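You operate a simulated robot arm through the tools that you are given. There is no shell and no other tool. Be economical: measure what you need, move in short steps, check, and stop when the job is done.

You run a simulated two-armed robot. Do the job below in one go: nothing can be reset, and whatever is moved stays where it is left.

TASK
Fetch the bottle pack from the low shelf under the drawer and set it on the blue tray. Stack the beans green pack from the top of the side table on top of the tofu green pack. Fetch the small juice bottle from the top of the side table and stand it on the deck over the service door. Put the steel jug on the top of the side table away on the worktop over the washer. Take the narrow food carton labelled "oats" from the top of the side table and put it on top of the brown empty carton there. Put the yogurt white tub from the top of the side table on the steel table left of the grey juicer and the salad white tub on the top of the right unit. Any order will do. Set down upright: bottle pack, small juice bottle, steel jug, narrow food carton.

Only the result counts: the job must be done as asked and must still hold three seconds after the hand-in. Knocking over, shifting, dropping, spilling or breaking anything else fails it.

THE ROBOT
Two 7-joint arms with two-finger parallel grippers on one trunk, on a base that drives. Base frame: it is fixed to the floor where the robot stands at the start and does not move with it; the origin is under the middle of the robot, x ahead of it, y to its left, z up; the surface under the hand at the start is at about z = 800. Units: mm, degrees, N and s.
The left shoulder is at the start at [20, 138, 1358], the right one opposite. With the tool pointing down near the work surface each hand reaches from about 100 to 400 mm from the robot's upright axis, wherever it stands, measured 20 degrees to its own side. Places, roughly: blue tray (30x20x3 cm) [900, -300, 800]; bottle pack (18x6x17 cm) [500, 0, 300]; deck over the service door [300, 6800, 700]; empty carton [4250, 7750, 750]; green pack [4500, 7750, 750]; narrow food carton [4250, 7500, 750]; small juice bottle [4250, 7750, 750]; steel jug (11x8x10 cm) [4200, 8100, 800]; steel table left of the grey juicer [4200, 5900, 700]; top of the right unit [1300, 3500, 700]; white tub [4250, 7250, 750]; worktop over the washer (23x31 cm) [-2100, 1780, 900]. Payload 1.57 kg a hand.
The TCP of each hand is the grasp point between the finger pads, 30 mm short of the fingertips. In the tool frame z runs along the fingers and y along their closing line. Largest opening 80 mm; finger width 17, thickness 12; the body of the gripper, 40 by 82 mm, starts 80 mm behind the TCP.
Orientation is that of the tool frame in the base frame, as [roll, pitch, yaw] about the fixed x, y, z axes, in that order (R = Rz(yaw) Ry(pitch) Rx(roll)). With the fingers straight down and closing along the base's y, the tool's x points along the base's -x, its y along +y and its z along -z.

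THE INTERFACE
- The arms move only by the tool move_arm. It takes "left_increments", "right_increments" or both (then of equal length, played together; a hand with none holds still); each is a list of rows, each an object of numbers (a shift or turn left out is 0, a gripper value left out holds the last): "tx", "ty", "tz": the shift along the tool's x, y, z in mm; "ax", "ay", "az": the turn, a rotation vector about the tool's x, y, z in degrees. In form: [{"tx": .., "ty": .., "tz": .., "ax": .., "ay": .., "az": ..}, ...]. A call has 1 to 12 rows; each row shifts and turns the commanded pose from where the row before left it, along the tool's axes as they then stand. "left_gripper" and "right_gripper" are, for a hand that has rows, the gripper command, from -1 (fully open) to 1 (shut), values between in proportion, set as the call begins (left out, the last holds). A row lasts 0.2 s, in which the tool goes at most 50 mm and 8.6 degrees; a call with a longer step from one row to the next is refused whole, and so is a gripper value outside its range. Where a pose cannot be reached the arm comes as near as it can. A force on the tool above 40 N (or 10 N above the force at the start of the call, whichever is more), or a blocked arm, ends the call early, and 0.2 s more pass. Each finger travels about 45 mm/s and halts on what it meets, pressing with about 27 N; the grip force reading is that of the motor and also rises with nothing between the fingers. The clock runs only during rows and for 0.2 s after the last one: add rows that do not move to give the fingers time. The reply holds the time, the measured pose of the TCP, the force on the tool along the base axes, the opening and the grip force, in the units named above and with some noise, with the torque about the TCP (base axes, N m) and any sound that the robot's microphone picked up, and new pictures: "views" is both (left out), scene, wrist or none (wrist: the cameras of the hands that moved).
- Cameras (640 x 400 px; columns grow to the right, rows downward): "scene" is now at [174.7, -15.5, 1219.8]; the picture's right is [-0.19, -0.98, -0.00], its down [-0.71, 0.14, -0.69] and it looks along [0.67, -0.13, -0.73] (base axes); focal length 214 px, centre (320, 200). "left" rides on the left gripper at [72, 7, -122] in its tool frame; the picture's right is [-0.09, 1.00, 0.00], its down [-0.84, -0.08, -0.54] and it looks along [-0.54, -0.05, 0.84] (tool axes); focal length 238 px, centre (320, 200). "right" rides on the right gripper at [72, -7, -122] in its tool frame; the picture's right is [0.09, 1.00, 0.00], its down [-0.84, 0.08, -0.54] and it looks along [-0.54, 0.05, 0.84] (tool axes); focal length 238 px, centre (320, 200). There is no depth. A picture from a camera that has moved, and an enlarged one, comes with that camera's place and axes in the base frame and with its lens. The place of the scene camera against the robot may be out by one fixed shift of up to 12 mm in any direction.
- slide_trunk(by): slides the trunk up (or, below 0, down) by that many mm; the arms and the scene camera ride with it, the base frame stays. It gives what a move gives, with no picture.
- drive_base(legs): drives the robot by 1 to 6 legs, each [ahead, left, turn to the left] in mm, mm and degrees, along the robot's own axes; the way and the turn of a leg run together, so that a leg with both is an arc; at most 1500 mm and 180 degrees a leg. The arms and the cameras ride along, it lands a little off, and it stops where it bumps. It gives what a move gives, and a new picture of the scene camera.
- aim_head(pan, tilt): turns the head with the scene camera to pan (to the left, within 60 degrees either way) and tilt (down, from -29 to 69), counted from straight ahead of the robot. It gives what a move gives, and a new picture of the scene camera.
- enlarge(camera, box): a new picture of the part [left, top, right, bottom] of that camera's present view, enlarged. It takes no simulated time.
- job_done(): hands the job in; it is judged then, once.

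Work in short steps. Places have to be worked out from the pictures, the camera data and where the tool is seen: move nearer, look again, correct. Check each grasp and each placing, and mend what went wrong. You have 207 turns and 260 pictures in all, those below and enlarged ones among them. Open the grippers and draw the arms clear of the work before you hand the job in, unless the task says otherwise; then end with one line.

The tools are called after ">>>" as name(argument=value, ...) on one line, values as JSON. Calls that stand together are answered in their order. move_arm: Moves the arms, as the interface text tells. Its arguments: {"type":"object","properties":{"left_increments":{"type":"array"},"left_gripper":{"type":"number"},"right_increments":{"type":"array"},"right_gripper":{"type":"number"},"views":{"type":"string","enum":["both","scene","wrist","none"]}},"required":[]} The other tools are called the same way: slide_trunk (by) slides the trunk up or down; drive_base (legs) drives the base; aim_head (pan, tilt) turns the head that bears the scene camera; enlarge (camera, box) takes an enlarged picture of a part of a camera's view; job_done () hands the job in.

At the start:

```text
clock: 0.0
left_tool_pos: [340.2, 75.4, 1150.7]
left_tcp_rot: [-180.0, 0.1, 180.0]
left_contact_force: [0.3, 0.1, 1.1]
left_moment: [-0.01, 0.0, -0.03]
left_grip_width: 80.2
left_grip_force: 0.0
right_tool_pos: [204.1, -170.4, 993.6]
right_tcp_rot: [-172.2, -0.2, -178.1]
right_contact_force: [1.9, 3.1, 0.5]
right_moment: [-0.14, 0.08, 0.03]
right_grip_width: 77.9
right_grip_force: 0.0
trunk travel left (down, up): [-733.0, 507.0]
robot x, y, heading: [0.1, 2.9, -0.1]
head pan, tilt: [-11.1, 46.7]
```

scene: 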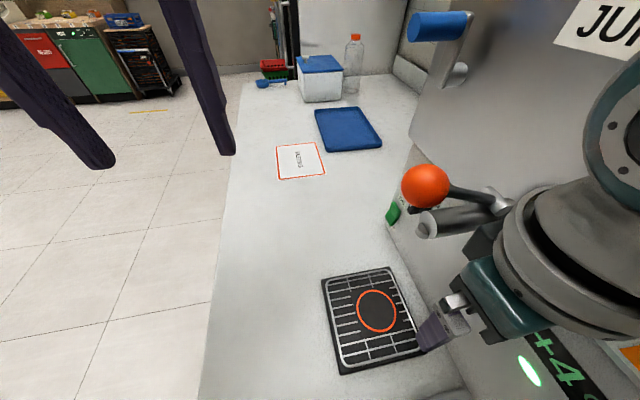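
right: 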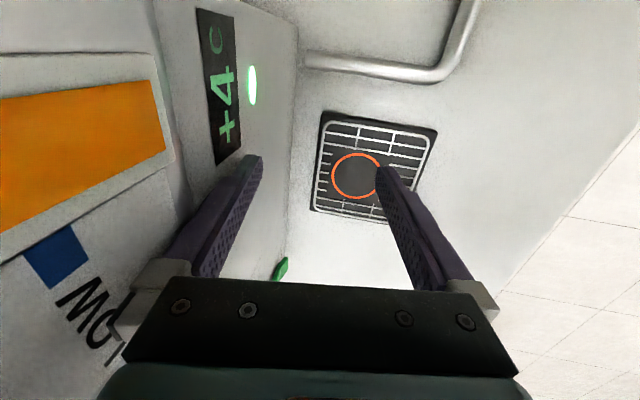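
left: 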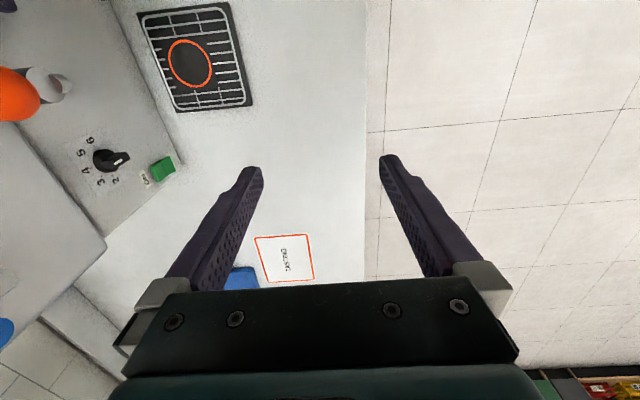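

I first look around: the tray ahead is visible; I need the low shelf and the free floor.

>>> aim_head(pan=0, tilt=65)

>>> aim_head(pan=50, tilt=30)

```text
clock: 0.8
left_tool_pos: [339.8, 76.7, 1149.8]
left_tcp_rot: [179.9, 0.0, -180.0]
left_contact_force: [0.7, -0.7, -0.6]
left_moment: [-0.03, -0.02, 0.0]
left_grip_width: 79.8
left_grip_force: 0.1
right_tool_pos: [203.0, -172.8, 991.7]
right_tcp_rot: [-171.6, -0.2, -178.0]
right_contact_force: [0.7, 7.9, 2.1]
right_moment: [-0.4, -0.01, -0.01]
right_grip_width: 73.4
right_grip_force: 0.0
trunk travel left (down, up): [-733.0, 507.0]
robot x, y, heading: [0.2, 2.2, 0.1]
head pan, tilt: [0.0, 65.0]
camera scene: at [157.0, 0.5, 1197.2], right [0.0, -1.0, 0.0], down [-0.91, 0.0, -0.42], along [0.42, 0.0, -0.91], focal length 214 px, centre (320, 200)
```

scene: 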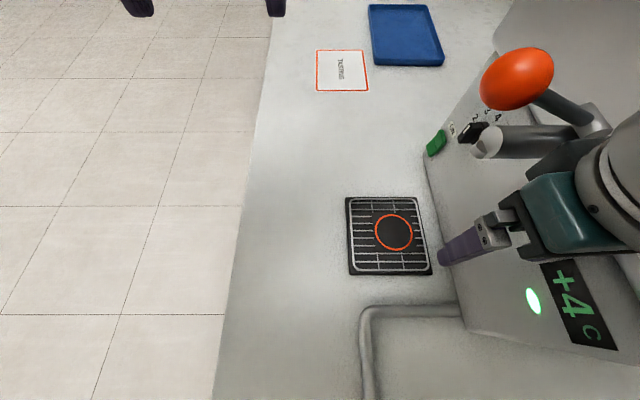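

```text
clock: 2.0
left_tool_pos: [341.0, 75.2, 1150.6]
left_tcp_rot: [179.8, 0.0, 180.0]
left_contact_force: [-0.8, -0.1, -0.4]
left_moment: [-0.02, -0.06, 0.03]
left_grip_width: 79.9
left_grip_force: 0.1
right_tool_pos: [202.7, -171.9, 992.6]
right_tcp_rot: [-171.6, -0.2, -177.9]
right_contact_force: [2.5, 7.9, -1.4]
right_moment: [-0.2, 0.06, 0.04]
right_grip_width: 73.2
right_grip_force: 0.1
trunk travel left (down, up): [-733.0, 507.0]
robot x, y, heading: [-2.5, 1.1, 0.0]
head pan, tilt: [50.0, 30.0]
camera scene: at [154.5, 69.7, 1244.8], right [0.77, -0.64, 0.0], down [-0.32, -0.38, -0.87], along [0.56, 0.66, -0.5], focal length 214 px, centre (320, 200)
```

scene: 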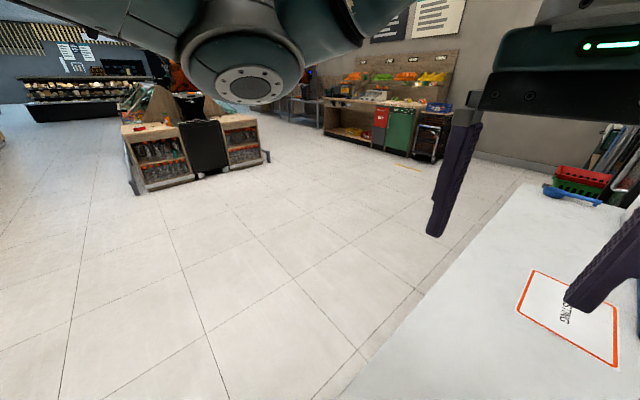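

The right finger is touching the juicer wall (force +y). I move it off the wall and lift it.

>>> move_arm(right_increments=[{"ty": 15}, {"ty": 15}, {"tz": -30}, {"tz": -40}, {"tz": -40}], views="none")

>>> aim_head(pan=-50, tilt=20)

>>> aim_head(pan=60, tilt=60)

```text
clock: 2.9
left_tool_pos: [339.5, 78.0, 1150.8]
left_tcp_rot: [179.8, 0.1, -179.9]
left_contact_force: [0.6, -0.7, -0.5]
left_moment: [0.0, 0.0, -0.01]
left_grip_width: 79.9
left_grip_force: 0.0
right_tool_pos: [204.2, -177.2, 1007.3]
right_tcp_rot: [-164.0, 0.4, -175.8]
right_contact_force: [-1.6, 20.1, -2.5]
right_moment: [-0.39, -0.04, -0.21]
right_grip_width: 62.1
right_grip_force: 0.0
right hand out of reach, approached as far as the arm can: row 3, 4
trunk travel left (down, up): [-733.0, 507.0]
robot x, y, heading: [2.3, 2.9, -0.3]
head pan, tilt: [50.0, 30.0]
stopped in row 4 (right hand): the arm was blocked; the commanded pose is now the measured one
```

```text
clock: 4.7
left_tool_pos: [340.7, 78.1, 1151.6]
left_tcp_rot: [179.9, -0.1, -180.0]
left_contact_force: [0.9, -0.9, 0.9]
left_moment: [0.02, 0.0, 0.01]
left_grip_width: 79.9
left_grip_force: 0.1
right_tool_pos: [203.5, -178.5, 1006.2]
right_tcp_rot: [-164.0, 0.5, -176.3]
right_contact_force: [0.8, 21.5, -5.3]
right_moment: [-0.28, -0.01, -0.13]
right_grip_width: 60.1
right_grip_force: 0.0
trunk travel left (down, up): [-733.0, 507.0]
robot x, y, heading: [0.8, 1.9, 0.0]
head pan, tilt: [-50.0, 20.0]
camera scene: at [156.1, -68.8, 1260.5], right [-0.77, -0.64, 0.0], down [-0.22, 0.27, -0.94], along [0.6, -0.72, -0.34], focal length 214 px, centre (320, 200)
```

scene: 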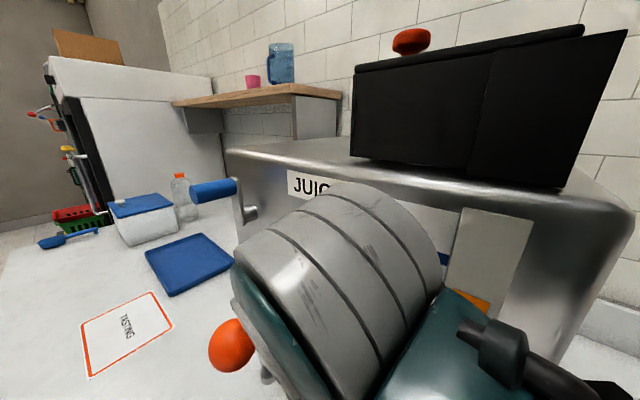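

```text
clock: 6.6
left_tool_pos: [341.3, 78.3, 1149.7]
left_tcp_rot: [179.8, 0.0, -180.0]
left_contact_force: [-0.3, 0.1, -0.1]
left_moment: [0.03, -0.05, 0.01]
left_grip_width: 80.1
left_grip_force: 0.1
right_tool_pos: [203.6, -178.8, 1008.2]
right_tcp_rot: [-163.9, 0.4, -176.1]
right_contact_force: [0.2, 21.7, -6.7]
right_moment: [-0.27, 0.0, -0.15]
right_grip_width: 60.3
right_grip_force: 0.1
trunk travel left (down, up): [-733.0, 507.0]
robot x, y, heading: [-0.6, -1.4, 0.1]
head pan, tilt: [60.0, 60.0]
camera scene: at [129.5, 60.4, 1202.9], right [0.87, -0.5, 0.0], down [-0.43, -0.75, -0.5], along [0.25, 0.44, -0.86], focal length 214 px, centre (320, 200)
```

scene: 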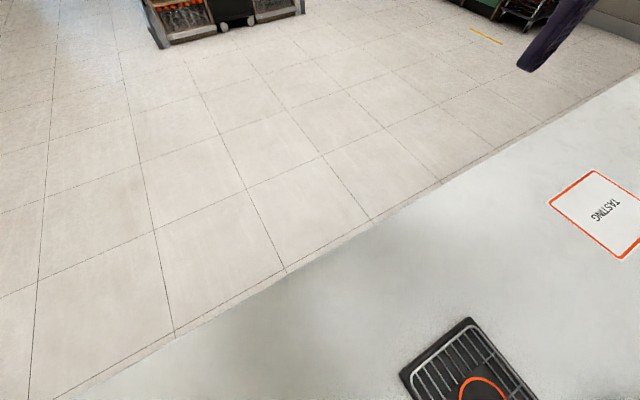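

The right hand is being pressed harder against the machine. I look at it before moving it.

>>> aim_head(pan=-40, tilt=60)

>>> enlarge(camera="right", box=[0, 0, 640, 400])

```text
clock: 8.3
left_tool_pos: [340.3, 79.7, 1149.9]
left_tcp_rot: [179.8, 0.0, 179.9]
left_contact_force: [0.0, -0.8, 0.0]
left_moment: [0.01, -0.01, 0.0]
left_grip_width: 80.2
left_grip_force: 0.0
right_tool_pos: [204.3, -178.6, 1007.5]
right_tcp_rot: [-164.0, 0.5, -176.2]
right_contact_force: [0.5, 22.0, -6.1]
right_moment: [-0.28, -0.01, -0.12]
right_grip_width: 59.9
right_grip_force: 0.1
trunk travel left (down, up): [-733.0, 507.0]
robot x, y, heading: [4.0, -0.9, -0.1]
head pan, tilt: [-40.0, 60.0]
camera scene: at [147.2, -40.1, 1202.5], right [-0.64, -0.77, 0.0], down [-0.66, 0.56, -0.5], along [0.38, -0.32, -0.87], focal length 214 px, centre (320, 200)
```

scene: 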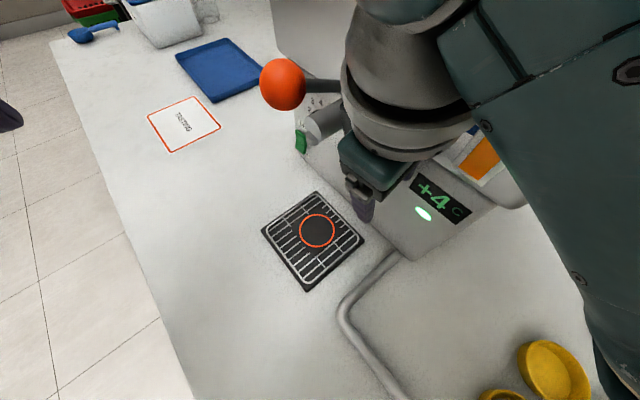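

```text
1.00 times, centred on (320, 200) of right (not enlarged: the box is as wide or as high as the picture)
camera zoom: at [128.8, -157.1, 1125.4], right [-0.15, 0.95, -0.28], down [0.82, 0.28, 0.5], along [0.56, -0.15, -0.82], focal length 238 px, centre (320, 200)
```

zoom: 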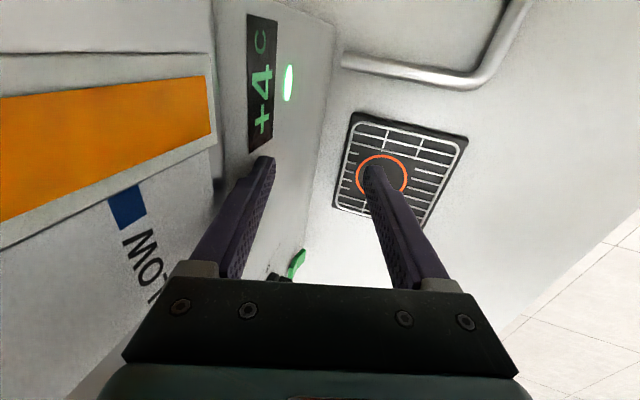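

Only the outer finger presses on the wall, so I shut the right gripper to draw it away and nudge the hand to the left.

>>> move_arm(right_increments=[{}, {}, {}, {}, {"ty": 5}, {"ty": 10}], right_gripper=1, views="none")

```text
clock: 9.7
left_tool_pos: [340.9, 76.0, 1150.4]
left_tcp_rot: [179.9, 0.0, -180.0]
left_contact_force: [0.6, 0.3, -0.4]
left_moment: [-0.02, 0.03, 0.01]
left_grip_width: 80.2
left_grip_force: 0.0
right_tool_pos: [206.6, -177.0, 1004.4]
right_tcp_rot: [-162.2, 1.0, -176.4]
right_contact_force: [0.2, -1.1, 0.7]
right_moment: [0.02, 0.01, 0.01]
right_grip_width: 0.0
right_grip_force: 21.1
trunk travel left (down, up): [-733.0, 507.0]
robot x, y, heading: [0.0, 2.7, -0.1]
head pan, tilt: [-40.0, 60.0]
```

Force is gone. I straighten the right hand and bring it forward/left a little.

>>> move_arm(right_increments=[{"ax": -6, "ty": 5}, {"ax": -6, "ty": 10}, {"ax": -6, "ty": 10}, {"ty": 10}, {"ty": 10}], views="none")

```text
clock: 10.7
left_tool_pos: [342.0, 75.5, 1150.4]
left_tcp_rot: [180.0, 0.0, -179.9]
left_contact_force: [-0.1, 0.0, -0.5]
left_moment: [0.03, -0.04, -0.02]
left_grip_width: 80.0
left_grip_force: 0.0
right_tool_pos: [199.5, -183.7, 995.7]
right_tcp_rot: [-173.8, -0.1, -174.3]
right_contact_force: [-0.4, 0.4, -0.1]
right_moment: [0.03, -0.01, 0.03]
right_grip_width: 0.1
right_grip_force: 21.4
trunk travel left (down, up): [-733.0, 507.0]
robot x, y, heading: [0.6, -3.7, 0.2]
head pan, tilt: [-40.0, 60.0]
stopped in row 4 (right hand): the arm was blocked; the commanded pose is now the measured one
```

The left shift is blocked with no tool force; I try going forward and down slightly instead.

>>> move_arm(right_increments=[{"tx": -10}, {"tx": -15}, {"tx": -15}], views="none")

>>> drive_base(legs=[[0, 40, 0]])

```text
clock: 11.4
left_tool_pos: [338.2, 76.9, 1149.6]
left_tcp_rot: [179.9, -0.2, 179.9]
left_contact_force: [-0.6, 0.6, -0.4]
left_moment: [0.0, 0.01, 0.0]
left_grip_width: 80.1
left_grip_force: 0.1
right_tool_pos: [222.9, -181.0, 993.8]
right_tcp_rot: [-173.4, -1.2, -174.1]
right_contact_force: [-20.1, 10.4, 11.9]
right_moment: [-0.81, -2.14, 0.47]
right_grip_width: 0.1
right_grip_force: 21.3
trunk travel left (down, up): [-733.0, 507.0]
robot x, y, heading: [-1.4, -2.2, -0.1]
head pan, tilt: [-40.0, 60.0]
stopped in row 3 (right hand): the force on the tool passed its limit at 53 N (the readings are from after the stop); the commanded pose is now the measured one
```

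```text
clock: 12.3
left_tool_pos: [337.8, 97.9, 1150.9]
left_tcp_rot: [-180.0, -0.1, 179.9]
left_contact_force: [0.4, -0.3, 0.3]
left_moment: [-0.03, -0.02, 0.0]
left_grip_width: 80.0
left_grip_force: 0.2
right_tool_pos: [223.0, -162.0, 993.1]
right_tcp_rot: [-173.0, -1.2, -174.2]
right_contact_force: [-10.7, 6.5, 8.4]
right_moment: [-0.46, -1.3, 0.36]
right_grip_width: 0.0
right_grip_force: 20.9
trunk travel left (down, up): [-733.0, 507.0]
robot x, y, heading: [-1.6, 22.7, 0.0]
head pan, tilt: [-40.0, 60.0]
stopped in leg 1: the force on the tool passed its limit at 44 N (the readings are from after the stop); the commanded pose is now the measured one
camera scene: at [145.3, -20.4, 1202.3], right [-0.64, -0.77, 0.0], down [-0.66, 0.56, -0.5], along [0.38, -0.32, -0.87], focal length 214 px, centre (320, 200)
```

scene: 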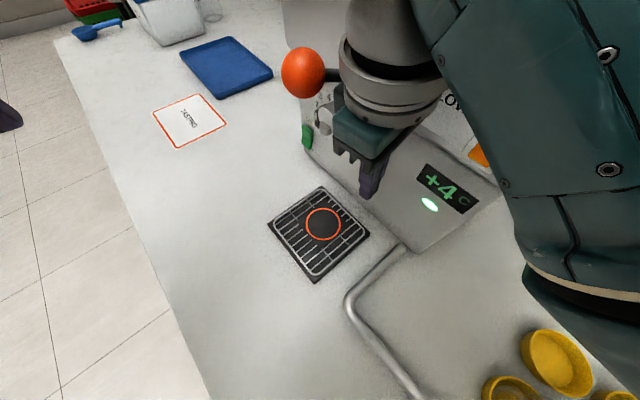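

The hand now bumps the tap cylinder ahead. I back the whole robot off by 100 mm, away from it.

>>> drive_base(legs=[[-100, 0, 0]])

```text
clock: 13.4
left_tool_pos: [239.2, 96.7, 1150.4]
left_tcp_rot: [-180.0, -0.1, -180.0]
left_contact_force: [-0.1, 0.6, 0.2]
left_moment: [0.0, 0.0, 0.0]
left_grip_width: 79.9
left_grip_force: 0.0
right_tool_pos: [124.7, -162.2, 994.5]
right_tcp_rot: [-172.9, -1.0, -174.3]
right_contact_force: [0.6, 0.4, 0.0]
right_moment: [-0.01, -0.01, 0.02]
right_grip_width: 0.1
right_grip_force: 21.4
trunk travel left (down, up): [-733.0, 507.0]
robot x, y, heading: [-99.9, 20.9, 0.1]
head pan, tilt: [-40.0, 60.0]
camera scene: at [46.7, -21.0, 1202.7], right [-0.64, -0.77, 0.0], down [-0.66, 0.56, -0.5], along [0.38, -0.32, -0.87], focal length 214 px, centre (320, 200)
```

scene: 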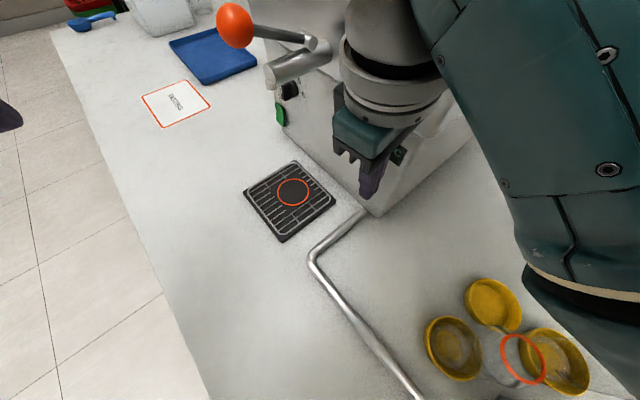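

Clear now. I try to bring the right hand inward/up to a carrying pose.

>>> move_arm(right_increments=[{"tx": -20, "ty": 10}, {"tx": -20, "ty": 10}, {"ty": 20}, {"tz": -20}, {"tz": -30}, {"tz": -30}], views="none")

>>> aim_head(pan=0, tilt=69)

```text
clock: 15.0
left_tool_pos: [240.1, 97.6, 1151.5]
left_tcp_rot: [-180.0, 0.1, -179.9]
left_contact_force: [-0.8, 0.1, 0.8]
left_moment: [-0.01, 0.02, -0.01]
left_grip_width: 80.0
left_grip_force: 0.1
right_tool_pos: [164.4, -160.2, 1002.0]
right_tcp_rot: [-165.5, -2.0, -174.4]
right_contact_force: [-0.3, -0.4, -0.8]
right_moment: [0.0, 0.01, -0.01]
right_grip_width: 0.0
right_grip_force: 21.3
right hand out of reach, approached as far as the arm can: row 5, 6
trunk travel left (down, up): [-733.0, 507.0]
robot x, y, heading: [-102.8, 21.6, 0.3]
head pan, tilt: [-40.0, 60.0]
stopped in row 6 (right hand): the arm was blocked; the commanded pose is now the measured one
```

```text
clock: 16.1
left_tool_pos: [239.5, 98.0, 1149.6]
left_tcp_rot: [180.0, 0.0, 180.0]
left_contact_force: [0.2, -0.8, 0.2]
left_moment: [0.0, -0.01, 0.02]
left_grip_width: 80.1
left_grip_force: 0.0
right_tool_pos: [162.6, -161.0, 1000.4]
right_tcp_rot: [-165.6, -2.0, -174.4]
right_contact_force: [0.4, 0.3, -0.3]
right_moment: [0.0, 0.03, -0.01]
right_grip_width: 0.0
right_grip_force: 21.8
trunk travel left (down, up): [-733.0, 507.0]
robot x, y, heading: [-101.7, 23.2, 0.1]
head pan, tilt: [0.0, 68.8]
camera scene: at [51.6, 21.8, 1193.3], right [0.0, -1.0, 0.0], down [-0.93, 0.0, -0.36], along [0.36, 0.0, -0.93], focal length 214 px, centre (320, 200)
```

scene: 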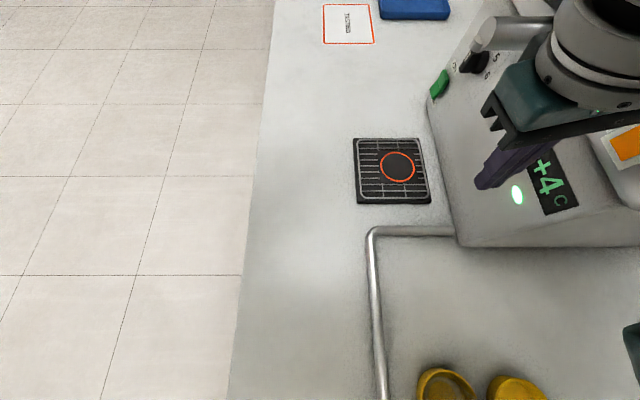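

The right hand is too close in to lift; I back off more to get room to stretch it forward.

>>> drive_base(legs=[[-300, 0, 0]])

```text
clock: 18.1
left_tool_pos: [-58.7, 96.9, 1150.6]
left_tcp_rot: [180.0, 0.0, 179.9]
left_contact_force: [0.3, 0.1, 0.0]
left_moment: [0.01, 0.0, 0.0]
left_grip_width: 79.9
left_grip_force: 0.0
right_tool_pos: [-138.3, -160.8, 1002.0]
right_tcp_rot: [-165.7, -2.0, -174.3]
right_contact_force: [-0.1, -0.1, -0.9]
right_moment: [0.0, 0.03, -0.02]
right_grip_width: 0.0
right_grip_force: 21.6
trunk travel left (down, up): [-733.0, 507.0]
robot x, y, heading: [-403.1, 26.2, 0.1]
head pan, tilt: [0.0, 68.8]
camera scene: at [-249.1, 21.9, 1193.3], right [0.0, -1.0, 0.0], down [-0.93, 0.0, -0.36], along [0.36, 0.0, -0.93], focal length 214 px, centre (320, 200)
```

scene: 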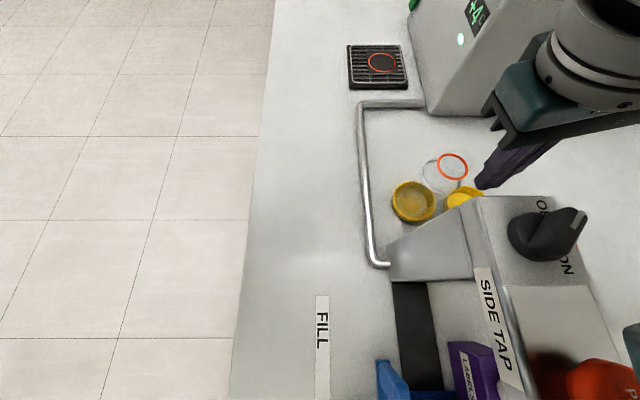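

Room now. I raise the trunk so the right arm is clear of the machines, then stretch the right hand forward and up.

>>> slide_trunk(by=150)

>>> move_arm(right_increments=[{"ax": -5, "tx": -30}, {"ax": -5, "tx": -30}, {"ax": -4, "tx": -30}, {"tz": -30}, {"tz": -40}, {"tz": -40}], views="none")

```text
clock: 19.9
left_tool_pos: [-60.9, 96.6, 1301.9]
left_tcp_rot: [-180.0, 0.1, -180.0]
left_contact_force: [0.4, 0.7, 0.3]
left_moment: [0.0, 0.0, 0.02]
left_grip_width: 79.6
left_grip_force: 0.0
right_tool_pos: [-138.8, -161.7, 1151.5]
right_tcp_rot: [-165.4, -2.2, -174.4]
right_contact_force: [0.7, 1.0, 0.3]
right_moment: [-0.01, -0.03, 0.01]
right_grip_width: 0.0
right_grip_force: 21.5
trunk travel left (down, up): [-883.0, 357.0]
robot x, y, heading: [-400.1, 26.3, 0.1]
head pan, tilt: [0.0, 68.8]
```

```text
clock: 21.3
left_tool_pos: [-59.5, 97.8, 1300.3]
left_tcp_rot: [180.0, -0.1, -180.0]
left_contact_force: [0.0, -0.1, 0.0]
left_moment: [0.04, -0.03, 0.01]
left_grip_width: 80.0
left_grip_force: 0.0
right_tool_pos: [-11.0, -169.1, 1227.5]
right_tcp_rot: [-179.0, -2.1, -175.0]
right_contact_force: [0.5, -0.4, 0.5]
right_moment: [-0.04, 0.0, -0.01]
right_grip_width: 0.2
right_grip_force: 20.8
right hand out of reach, approached as far as the arm can: row 5, 6
trunk travel left (down, up): [-883.0, 357.0]
robot x, y, heading: [-401.7, 23.2, 0.2]
head pan, tilt: [0.0, 68.8]
```

The right hand is in a good pose. I move out left into the aisle, then turn right to face the counter front.

>>> drive_base(legs=[[0, 1000, 0], [800, 0, 0], [0, 0, -90]])

>>> aim_head(pan=0, tilt=45)

```text
clock: 34.2
left_tool_pos: [472.0, 686.8, 1300.9]
left_tcp_rot: [180.0, 0.0, 90.0]
left_contact_force: [0.2, -1.4, 0.8]
left_moment: [-0.04, -0.01, -0.01]
left_grip_width: 79.9
left_grip_force: 0.0
right_tool_pos: [207.4, 639.2, 1228.7]
right_tcp_rot: [-179.1, -2.0, 95.1]
right_contact_force: [-0.7, -0.3, -0.7]
right_moment: [0.0, 0.01, -0.04]
right_grip_width: 0.0
right_grip_force: 21.0
trunk travel left (down, up): [-883.0, 357.0]
robot x, y, heading: [397.4, 1029.7, -89.9]
head pan, tilt: [0.0, 68.8]
camera scene: at [398.7, 870.8, 1344.5], right [-1.0, -0.09, 0.0], down [-0.08, 0.92, -0.38], along [0.03, -0.38, -0.92], focal length 214 px, centre (320, 200)
```

scene: 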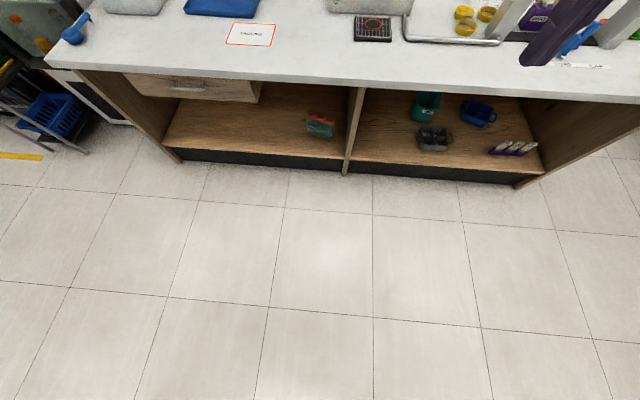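

```text
clock: 35.1
left_tool_pos: [473.4, 688.1, 1300.8]
left_tcp_rot: [180.0, 0.0, 90.0]
left_contact_force: [0.4, -0.3, 0.3]
left_moment: [-0.02, 0.01, 0.0]
left_grip_width: 80.1
left_grip_force: 0.0
right_tool_pos: [205.8, 639.5, 1227.9]
right_tcp_rot: [-179.0, -2.0, 95.1]
right_contact_force: [0.3, -0.5, -0.5]
right_moment: [0.02, 0.0, 0.0]
right_grip_width: 0.0
right_grip_force: 21.3
trunk travel left (down, up): [-883.0, 357.0]
robot x, y, heading: [393.4, 1026.6, -90.2]
head pan, tilt: [0.0, 45.0]
camera scene: at [395.5, 848.7, 1368.9], right [-1.0, -0.02, 0.0], down [-0.02, 0.74, -0.68], along [0.02, -0.68, -0.74], focal length 214 px, centre (320, 200)
```

scene: 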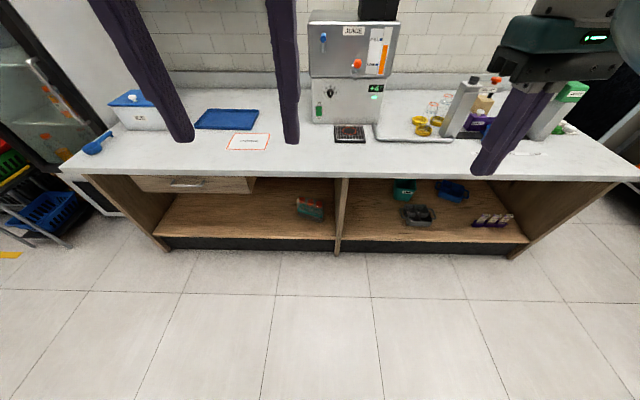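

The low shelf is visible; the bottle pack is at about pixel (312,208). I zoom in.

>>> enlarge(camera="scene", box=[240, 150, 400, 250])

>>> enlarge(camera="scene", box=[60, 60, 380, 260])

```text
4.00 times, centred on (320, 200) of scene
camera zoom: at [395.5, 848.7, 1368.9], right [-1.0, -0.02, 0.0], down [-0.02, 0.74, -0.68], along [0.02, -0.68, -0.74], focal length 858 px, centre (320, 200)
```

zoom: 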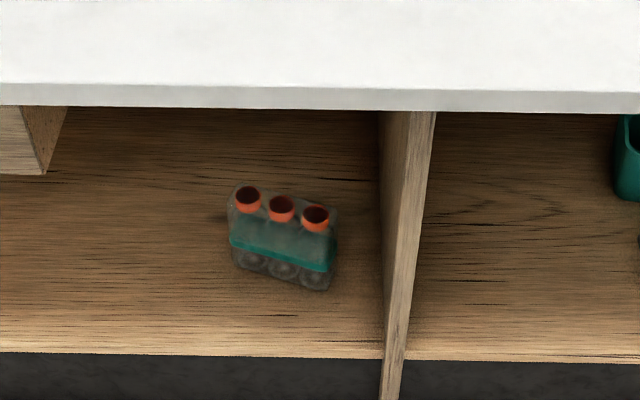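

```text
2.00 times, centred on (220, 160) of scene
camera zoom: at [395.5, 848.7, 1368.9], right [-1.0, -0.02, 0.0], down [-0.02, 0.74, -0.68], along [0.02, -0.68, -0.74], focal length 429 px, centre (520, 280)
```

zoom: 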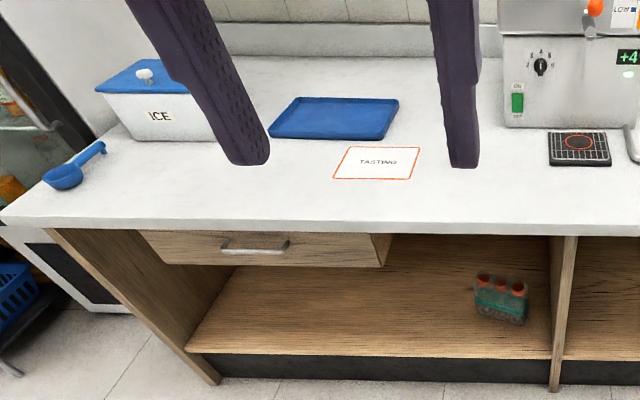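

The pack stands at about x 479, y −62, long side turned ~−17°, free above (drawer starts at x>730). I'll use the left hand from above; first I tuck the right hand back and outward.

>>> move_arm(right_increments=[{"tx": 40, "ty": -20}, {"tx": 40, "ty": -20}, {"tx": 40, "ty": -20}, {"tx": 40, "ty": -20}, {"tx": 30, "ty": -20}], views="none")

>>> move_arm(left_increments=[{"az": 8}, {"az": 8}, {"az": 8}, {"az": 8}, {"az": 8}, {"az": 8}, {"az": 8}, {"az": 8}, {"az": 8}], views="none")

```text
clock: 36.3
left_tool_pos: [472.9, 687.1, 1300.4]
left_tcp_rot: [-180.0, 0.0, 90.0]
left_contact_force: [0.1, 0.3, 0.5]
left_moment: [0.03, 0.03, 0.01]
left_grip_width: 80.0
left_grip_force: 0.0
right_tool_pos: [66.5, 790.3, 1210.0]
right_tcp_rot: [-179.1, -1.9, 95.0]
right_contact_force: [-0.4, -0.9, 0.3]
right_moment: [-0.02, 0.01, 0.02]
right_grip_width: 0.0
right_grip_force: 21.4
right hand out of reach, approached as far as the arm can: row 1, 2, 3, 4
trunk travel left (down, up): [-883.0, 357.0]
robot x, y, heading: [396.4, 1027.9, -90.0]
head pan, tilt: [0.0, 45.0]
```

```text
clock: 38.3
left_tool_pos: [472.7, 687.5, 1300.3]
left_tcp_rot: [179.9, 0.0, 17.9]
left_contact_force: [0.6, 0.7, 0.6]
left_moment: [0.0, -0.02, -0.02]
left_grip_width: 80.1
left_grip_force: 0.0
right_tool_pos: [66.4, 790.3, 1209.8]
right_tcp_rot: [-179.1, -2.1, 95.1]
right_contact_force: [-0.9, -0.5, -0.7]
right_moment: [0.0, 0.0, 0.0]
right_grip_width: 0.1
right_grip_force: 21.8
trunk travel left (down, up): [-883.0, 357.0]
robot x, y, heading: [399.5, 1026.2, -90.1]
head pan, tilt: [0.0, 45.0]
```

Yaw needs to go on to about −17°. I turn it further and lower the trunk out here in the aisle.

>>> move_arm(left_increments=[{"az": 8}, {"az": 8}, {"az": 8}, {"az": 8}, {"az": 2.5}], views="none")

>>> slide_trunk(by=-700)

>>> aim_head(pan=0, tilt=15)

```text
clock: 39.5
left_tool_pos: [471.8, 687.0, 1300.3]
left_tcp_rot: [180.0, 0.0, -16.7]
left_contact_force: [-0.1, -0.7, -0.3]
left_moment: [0.0, 0.02, 0.03]
left_grip_width: 80.2
left_grip_force: 0.0
right_tool_pos: [67.0, 790.0, 1209.3]
right_tcp_rot: [-179.1, -1.9, 95.1]
right_contact_force: [0.6, 0.5, -0.6]
right_moment: [-0.01, 0.01, 0.0]
right_grip_width: 0.2
right_grip_force: 21.4
trunk travel left (down, up): [-883.0, 357.0]
robot x, y, heading: [398.6, 1027.9, -90.1]
head pan, tilt: [0.0, 45.0]
```

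```text
refused: -700 is not a number from -400 to 400
```

```text
clock: 40.4
left_tool_pos: [472.9, 688.2, 1300.7]
left_tcp_rot: [179.9, 0.0, -16.4]
left_contact_force: [0.6, 0.4, 0.3]
left_moment: [0.03, 0.01, 0.02]
left_grip_width: 80.0
left_grip_force: 0.0
right_tool_pos: [65.8, 789.0, 1208.8]
right_tcp_rot: [-179.1, -2.1, 95.1]
right_contact_force: [0.1, -0.4, -0.3]
right_moment: [-0.02, 0.02, -0.01]
right_grip_width: 0.0
right_grip_force: 21.1
trunk travel left (down, up): [-883.0, 357.0]
robot x, y, heading: [398.2, 1028.2, -90.2]
head pan, tilt: [0.0, 15.0]
camera scene: at [393.5, 834.7, 1418.9], right [-1.0, 0.0, 0.0], down [0.0, 0.26, -0.97], along [0.0, -0.97, -0.26], focal length 214 px, centre (320, 200)
```

scene: 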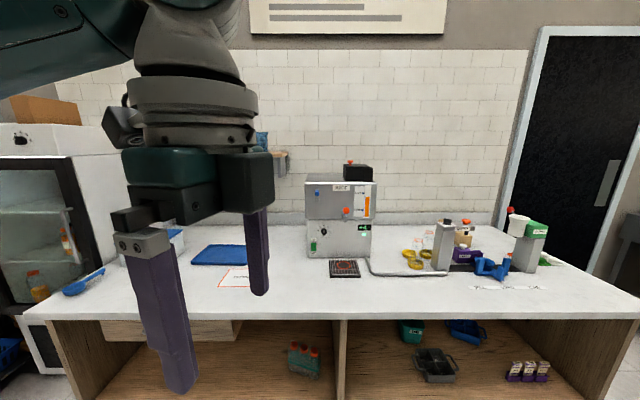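

The forearm stands ~200–250 mm above the hand; that fits under the counter. I lower the trunk.

>>> slide_trunk(by=-400)

>>> slide_trunk(by=-390)

>>> aim_head(pan=0, tilt=5)

```text
clock: 44.3
left_tool_pos: [472.3, 687.9, 900.2]
left_tcp_rot: [-179.9, 0.1, -16.4]
left_contact_force: [0.5, 0.4, 0.0]
left_moment: [-0.01, -0.02, 0.02]
left_grip_width: 80.3
left_grip_force: 0.0
right_tool_pos: [65.6, 789.7, 808.7]
right_tcp_rot: [-179.1, -2.1, 95.2]
right_contact_force: [-1.0, 0.4, 0.4]
right_moment: [-0.02, -0.05, 0.04]
right_grip_width: 0.0
right_grip_force: 21.4
trunk travel left (down, up): [-483.0, 757.0]
robot x, y, heading: [396.6, 1031.0, -90.0]
head pan, tilt: [0.0, 15.0]
```

```text
clock: 48.0
left_tool_pos: [472.9, 687.6, 510.9]
left_tcp_rot: [-179.9, 0.0, -16.5]
left_contact_force: [-0.4, -0.4, -0.1]
left_moment: [0.03, -0.02, 0.0]
left_grip_width: 79.5
left_grip_force: 0.1
right_tool_pos: [65.5, 790.1, 418.7]
right_tcp_rot: [-179.0, -2.1, 95.2]
right_contact_force: [0.1, 1.4, -0.1]
right_moment: [0.03, 0.02, -0.02]
right_grip_width: 0.0
right_grip_force: 21.4
trunk travel left (down, up): [-93.0, 1147.0]
robot x, y, heading: [400.2, 1031.1, -90.6]
head pan, tilt: [0.0, 15.0]
```

```text
clock: 48.7
left_tool_pos: [473.6, 687.1, 510.2]
left_tcp_rot: [-180.0, 0.0, -16.5]
left_contact_force: [-0.1, -0.6, 0.2]
left_moment: [0.0, -0.01, -0.02]
left_grip_width: 79.7
left_grip_force: 0.1
right_tool_pos: [65.5, 790.8, 418.8]
right_tcp_rot: [-179.1, -2.0, 95.1]
right_contact_force: [-0.1, 0.2, -0.2]
right_moment: [0.01, -0.03, -0.01]
right_grip_width: 0.0
right_grip_force: 21.1
trunk travel left (down, up): [-93.0, 1147.0]
robot x, y, heading: [401.4, 1030.3, -90.3]
head pan, tilt: [0.0, 5.0]
camera scene: at [393.5, 836.2, 645.1], right [-1.0, 0.0, 0.0], down [0.0, 0.09, -1.0], along [0.0, -1.0, -0.09], focal length 214 px, centre (320, 200)
```

scene: 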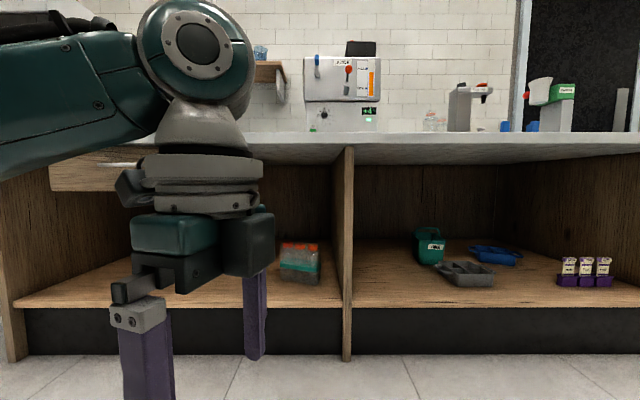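

Shelf comes out at z≈215, pack top ≈388. I zoom to measure the underside of the counter and the pack.

>>> enlarge(camera="scene", box=[200, 110, 440, 330])

```text
1.82 times, centred on (320, 220) of scene
camera zoom: at [393.5, 836.2, 645.1], right [-1.0, 0.0, 0.0], down [0.0, 0.09, -1.0], along [0.0, -1.0, -0.09], focal length 390 px, centre (320, 164)
```

zoom: 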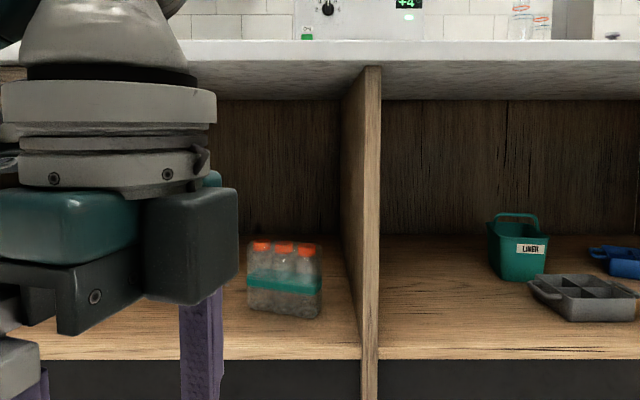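

Underside of the counter is z≈760, pack centre about (477,−68). I stretch the left hand forward 130 mm so the trunk can stay outside.

>>> move_arm(left_increments=[{"tx": 12, "ty": 42}, {"tx": 12, "ty": 42}, {"tx": 12, "ty": 42}, {}], views="none")

```text
clock: 49.7
left_tool_pos: [477.8, 562.7, 510.5]
left_tcp_rot: [179.8, -0.1, -16.7]
left_contact_force: [0.0, 0.0, 0.1]
left_moment: [0.0, 0.02, -0.02]
left_grip_width: 80.0
left_grip_force: 0.0
left hand out of reach, approached as far as the arm can: row 3
right_tool_pos: [66.6, 791.1, 418.5]
right_tcp_rot: [-179.2, -2.0, 95.1]
right_contact_force: [0.0, 0.2, -0.2]
right_moment: [-0.03, 0.02, 0.03]
right_grip_width: 0.1
right_grip_force: 21.2
trunk travel left (down, up): [-93.0, 1147.0]
robot x, y, heading: [392.9, 1030.0, -90.1]
head pan, tilt: [0.0, 5.0]
```

I lower the trunk 60 (tips at ~420, above the pack) and drive in half way, then check.

>>> slide_trunk(by=-58)

>>> drive_base(legs=[[350, 0, 0]])

```text
clock: 50.7
left_tool_pos: [475.5, 560.9, 451.2]
left_tcp_rot: [179.8, 0.0, -16.4]
left_contact_force: [-0.6, -0.3, -0.4]
left_moment: [0.0, -0.02, 0.05]
left_grip_width: 80.0
left_grip_force: 0.1
right_tool_pos: [65.3, 789.2, 361.3]
right_tcp_rot: [-179.1, -1.9, 95.1]
right_contact_force: [-0.1, -0.1, 0.1]
right_moment: [-0.02, 0.01, 0.04]
right_grip_width: 0.0
right_grip_force: 21.0
trunk travel left (down, up): [-35.0, 1205.0]
robot x, y, heading: [399.0, 1030.7, -90.2]
head pan, tilt: [0.0, 5.0]
```

```text
clock: 53.0
left_tool_pos: [473.5, 212.7, 450.2]
left_tcp_rot: [180.0, -0.1, -16.6]
left_contact_force: [0.7, -0.4, 0.0]
left_moment: [-0.01, 0.0, 0.04]
left_grip_width: 80.2
left_grip_force: 0.0
right_tool_pos: [65.1, 441.5, 361.0]
right_tcp_rot: [-179.1, -2.2, 95.2]
right_contact_force: [-0.4, 0.1, 0.7]
right_moment: [-0.03, 0.04, 0.03]
right_grip_width: 0.0
right_grip_force: 21.3
trunk travel left (down, up): [-35.0, 1205.0]
robot x, y, heading: [398.2, 678.3, -90.2]
head pan, tilt: [0.0, 5.0]
camera scene: at [392.8, 487.5, 587.0], right [-1.0, 0.0, 0.0], down [0.0, 0.09, -1.0], along [0.0, -1.0, -0.09], focal length 214 px, centre (320, 200)
```

scene: 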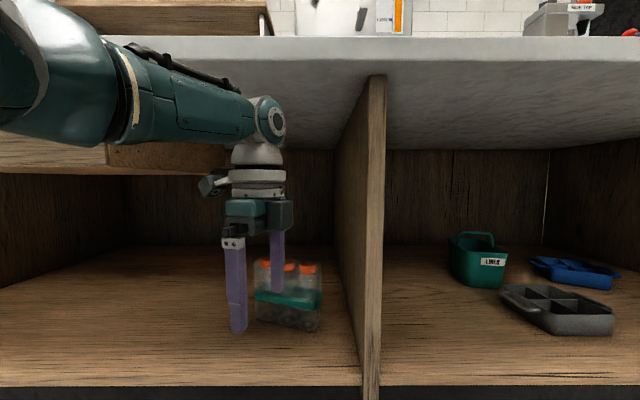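

Elbow top is ~730, under the 760 ceiling. Pack centre recomputed (474,−69), yaw −16°. I drive the remaining 281 mm.

>>> drive_base(legs=[[150, 0, 0]])

>>> drive_base(legs=[[131, 0, 0]])

>>> enlarge(camera="left", box=[0, 0, 640, 400])

```text
clock: 54.4
left_tool_pos: [474.2, 65.0, 450.3]
left_tcp_rot: [-179.9, 0.0, -16.6]
left_contact_force: [0.0, 0.6, -0.7]
left_moment: [0.03, 0.0, -0.01]
left_grip_width: 79.8
left_grip_force: 0.1
right_tool_pos: [65.8, 293.9, 359.8]
right_tcp_rot: [-179.1, -2.2, 94.9]
right_contact_force: [0.7, -0.1, 0.6]
right_moment: [0.01, 0.02, -0.02]
right_grip_width: 0.0
right_grip_force: 21.0
trunk travel left (down, up): [-35.0, 1205.0]
robot x, y, heading: [395.0, 531.3, -90.1]
head pan, tilt: [0.0, 5.0]
camera scene: at [392.5, 339.3, 586.8], right [-1.0, 0.0, 0.0], down [0.0, 0.09, -1.0], along [0.0, -1.0, -0.09], focal length 214 px, centre (320, 200)
```

scene: 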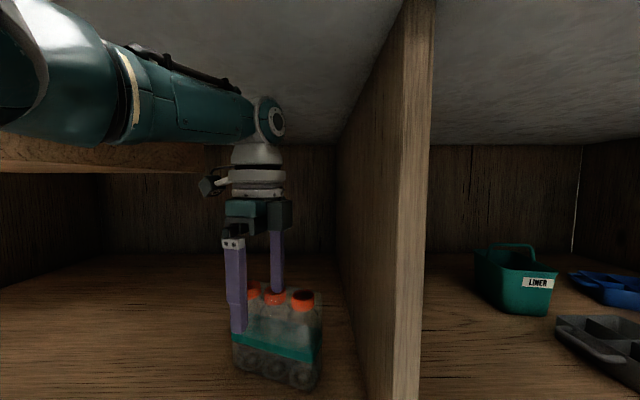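

```text
clock: 55.7
left_tool_pos: [473.8, -14.6, 437.8]
left_tcp_rot: [-178.4, 0.4, -16.4]
left_contact_force: [1.0, -0.6, -0.5]
left_moment: [0.01, -0.02, 0.0]
left_grip_width: 80.2
left_grip_force: 0.0
right_tool_pos: [63.6, 215.0, 355.8]
right_tcp_rot: [-179.1, -3.6, 94.9]
right_contact_force: [-0.4, -0.6, -0.2]
right_moment: [-0.01, -0.01, 0.0]
right_grip_width: 0.1
right_grip_force: 21.4
trunk travel left (down, up): [-35.0, 1205.0]
robot x, y, heading: [391.4, 406.7, -89.9]
head pan, tilt: [0.0, 5.0]
stopped in leg 1: the robot was blocked; the commanded pose is now the measured one
camera scene: at [392.4, 255.0, 582.3], right [-1.0, 0.0, 0.0], down [0.0, 0.12, -0.99], along [0.0, -0.99, -0.12], focal length 214 px, centre (320, 200)
```

scene: 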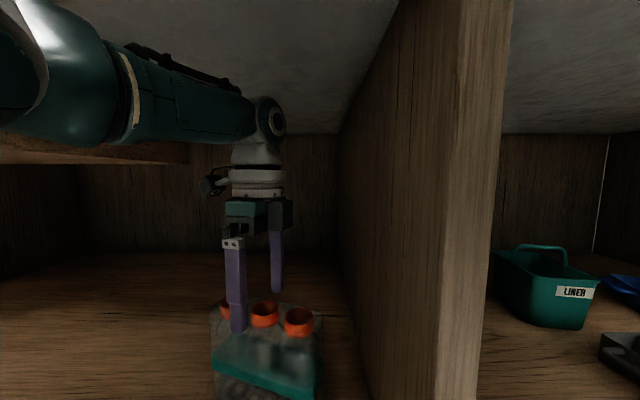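

```text
1.00 times, centred on (320, 200) of left (not enlarged: the box is as wide or as high as the picture)
camera zoom: at [541.5, -45.5, 559.3], right [-0.37, -0.93, -0.03], down [-0.78, 0.3, 0.55], along [-0.5, 0.22, -0.83], focal length 238 px, centre (320, 200)
```

zoom: 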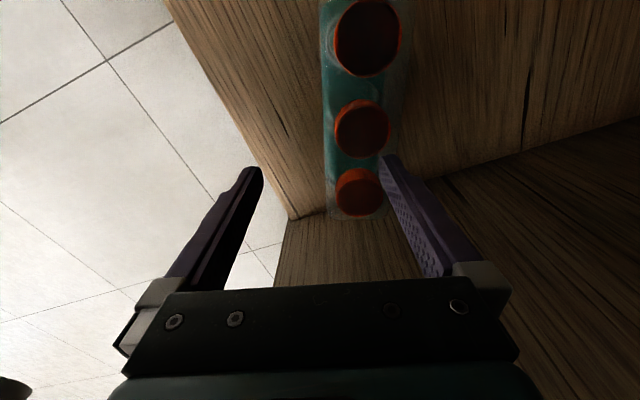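

The base was blocked (robot even leaned slightly). I back off 20 mm and look down to see what touches.

>>> drive_base(legs=[[-20, 0, 0]])

>>> aim_head(pan=0, tilt=69)

```text
clock: 56.5
left_tool_pos: [474.3, -19.6, 444.8]
left_tcp_rot: [-179.3, 0.2, -16.6]
left_contact_force: [0.5, 0.7, -0.1]
left_moment: [-0.08, 0.03, 0.0]
left_grip_width: 79.8
left_grip_force: 0.1
right_tool_pos: [64.8, 208.3, 357.5]
right_tcp_rot: [-179.1, -3.0, 95.0]
right_contact_force: [-0.1, -0.4, -0.2]
right_moment: [0.04, 0.03, 0.0]
right_grip_width: 0.0
right_grip_force: 21.1
trunk travel left (down, up): [-35.0, 1205.0]
robot x, y, heading: [395.1, 425.1, -90.1]
head pan, tilt: [0.0, 5.0]
camera scene: at [392.6, 251.6, 584.3], right [-1.0, 0.0, 0.0], down [0.0, 0.1, -0.99], along [0.0, -0.99, -0.1], focal length 214 px, centre (320, 200)
```

scene: 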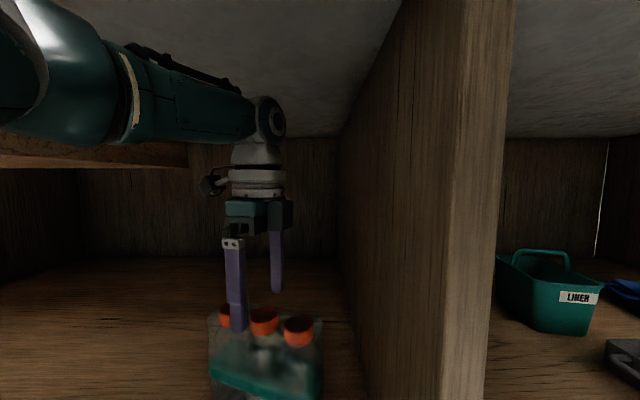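

```text
clock: 57.9
left_tool_pos: [475.3, -20.7, 446.2]
left_tcp_rot: [-179.4, 0.2, -16.5]
left_contact_force: [0.1, 0.4, 0.2]
left_moment: [-0.02, 0.02, 0.03]
left_grip_width: 79.9
left_grip_force: 0.0
right_tool_pos: [63.7, 208.2, 359.0]
right_tcp_rot: [-179.0, -2.8, 95.0]
right_contact_force: [-0.1, -0.2, 0.2]
right_moment: [-0.01, -0.02, -0.03]
right_grip_width: 0.1
right_grip_force: 21.4
trunk travel left (down, up): [-35.0, 1205.0]
robot x, y, heading: [397.7, 426.3, -89.9]
head pan, tilt: [0.0, 68.8]
camera scene: at [392.6, 288.7, 493.5], right [-1.0, 0.0, 0.0], down [0.0, 0.94, -0.35], along [0.0, -0.35, -0.94], focal length 214 px, centre (320, 200)
```

scene: 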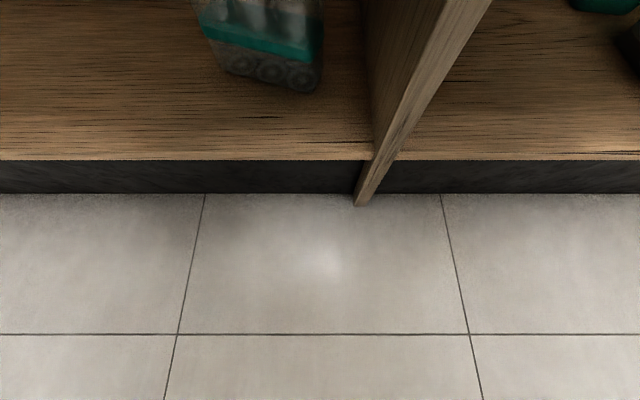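

The whole torso seems pushed back, so some upper part touches. I look right and left at the elbows.

>>> aim_head(pan=-60, tilt=-10)

>>> aim_head(pan=60, tilt=-10)

```text
clock: 59.4
left_tool_pos: [475.5, -20.7, 444.6]
left_tcp_rot: [-179.4, 0.2, -16.6]
left_contact_force: [-0.4, 0.7, -0.1]
left_moment: [0.02, -0.01, 0.0]
left_grip_width: 79.9
left_grip_force: 0.0
right_tool_pos: [63.0, 207.3, 358.2]
right_tcp_rot: [-179.1, -2.8, 95.0]
right_contact_force: [0.6, -0.1, -0.2]
right_moment: [0.0, -0.01, 0.0]
right_grip_width: 0.0
right_grip_force: 21.3
trunk travel left (down, up): [-35.0, 1205.0]
robot x, y, heading: [396.7, 428.1, -90.3]
head pan, tilt: [-60.0, -10.0]
camera scene: at [319.6, 300.9, 608.6], right [-0.5, 0.87, 0.01], down [-0.15, -0.07, -0.99], along [-0.85, -0.5, 0.17], focal length 214 px, centre (320, 200)
```

scene: 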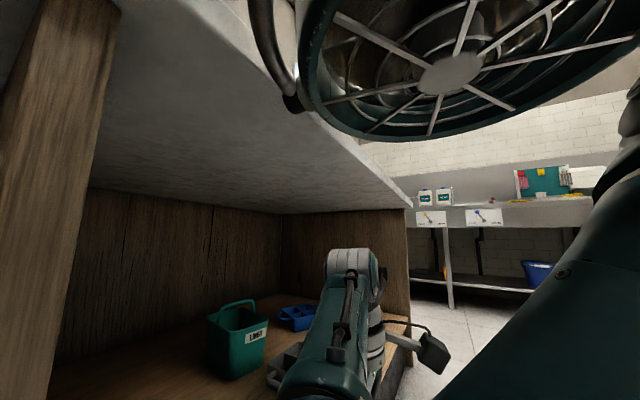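

```text
clock: 61.4
left_tool_pos: [474.6, -20.3, 445.8]
left_tcp_rot: [-179.2, 0.2, -16.6]
left_contact_force: [-0.2, 0.3, 1.0]
left_moment: [0.02, -0.02, 0.0]
left_grip_width: 79.7
left_grip_force: 0.0
right_tool_pos: [64.1, 208.1, 358.3]
right_tcp_rot: [-179.1, -2.9, 95.0]
right_contact_force: [0.3, -0.4, -0.2]
right_moment: [0.0, 0.05, 0.0]
right_grip_width: 0.2
right_grip_force: 21.6
trunk travel left (down, up): [-35.0, 1205.0]
robot x, y, heading: [394.9, 426.2, -90.2]
head pan, tilt: [60.0, -10.0]
camera scene: at [465.5, 301.0, 608.7], right [-0.5, -0.87, -0.01], down [0.15, -0.07, -0.99], along [0.85, -0.49, 0.17], focal length 214 px, centre (320, 200)
```

scene: 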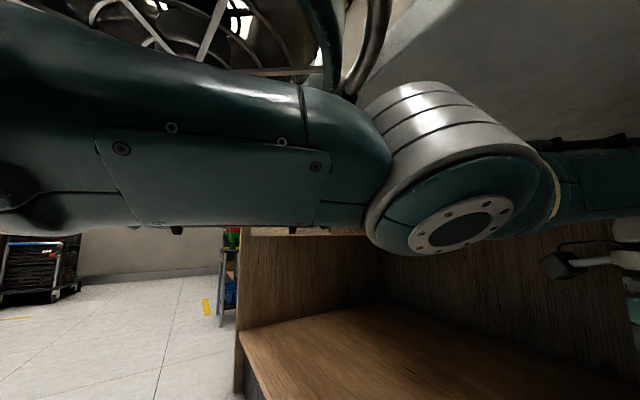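

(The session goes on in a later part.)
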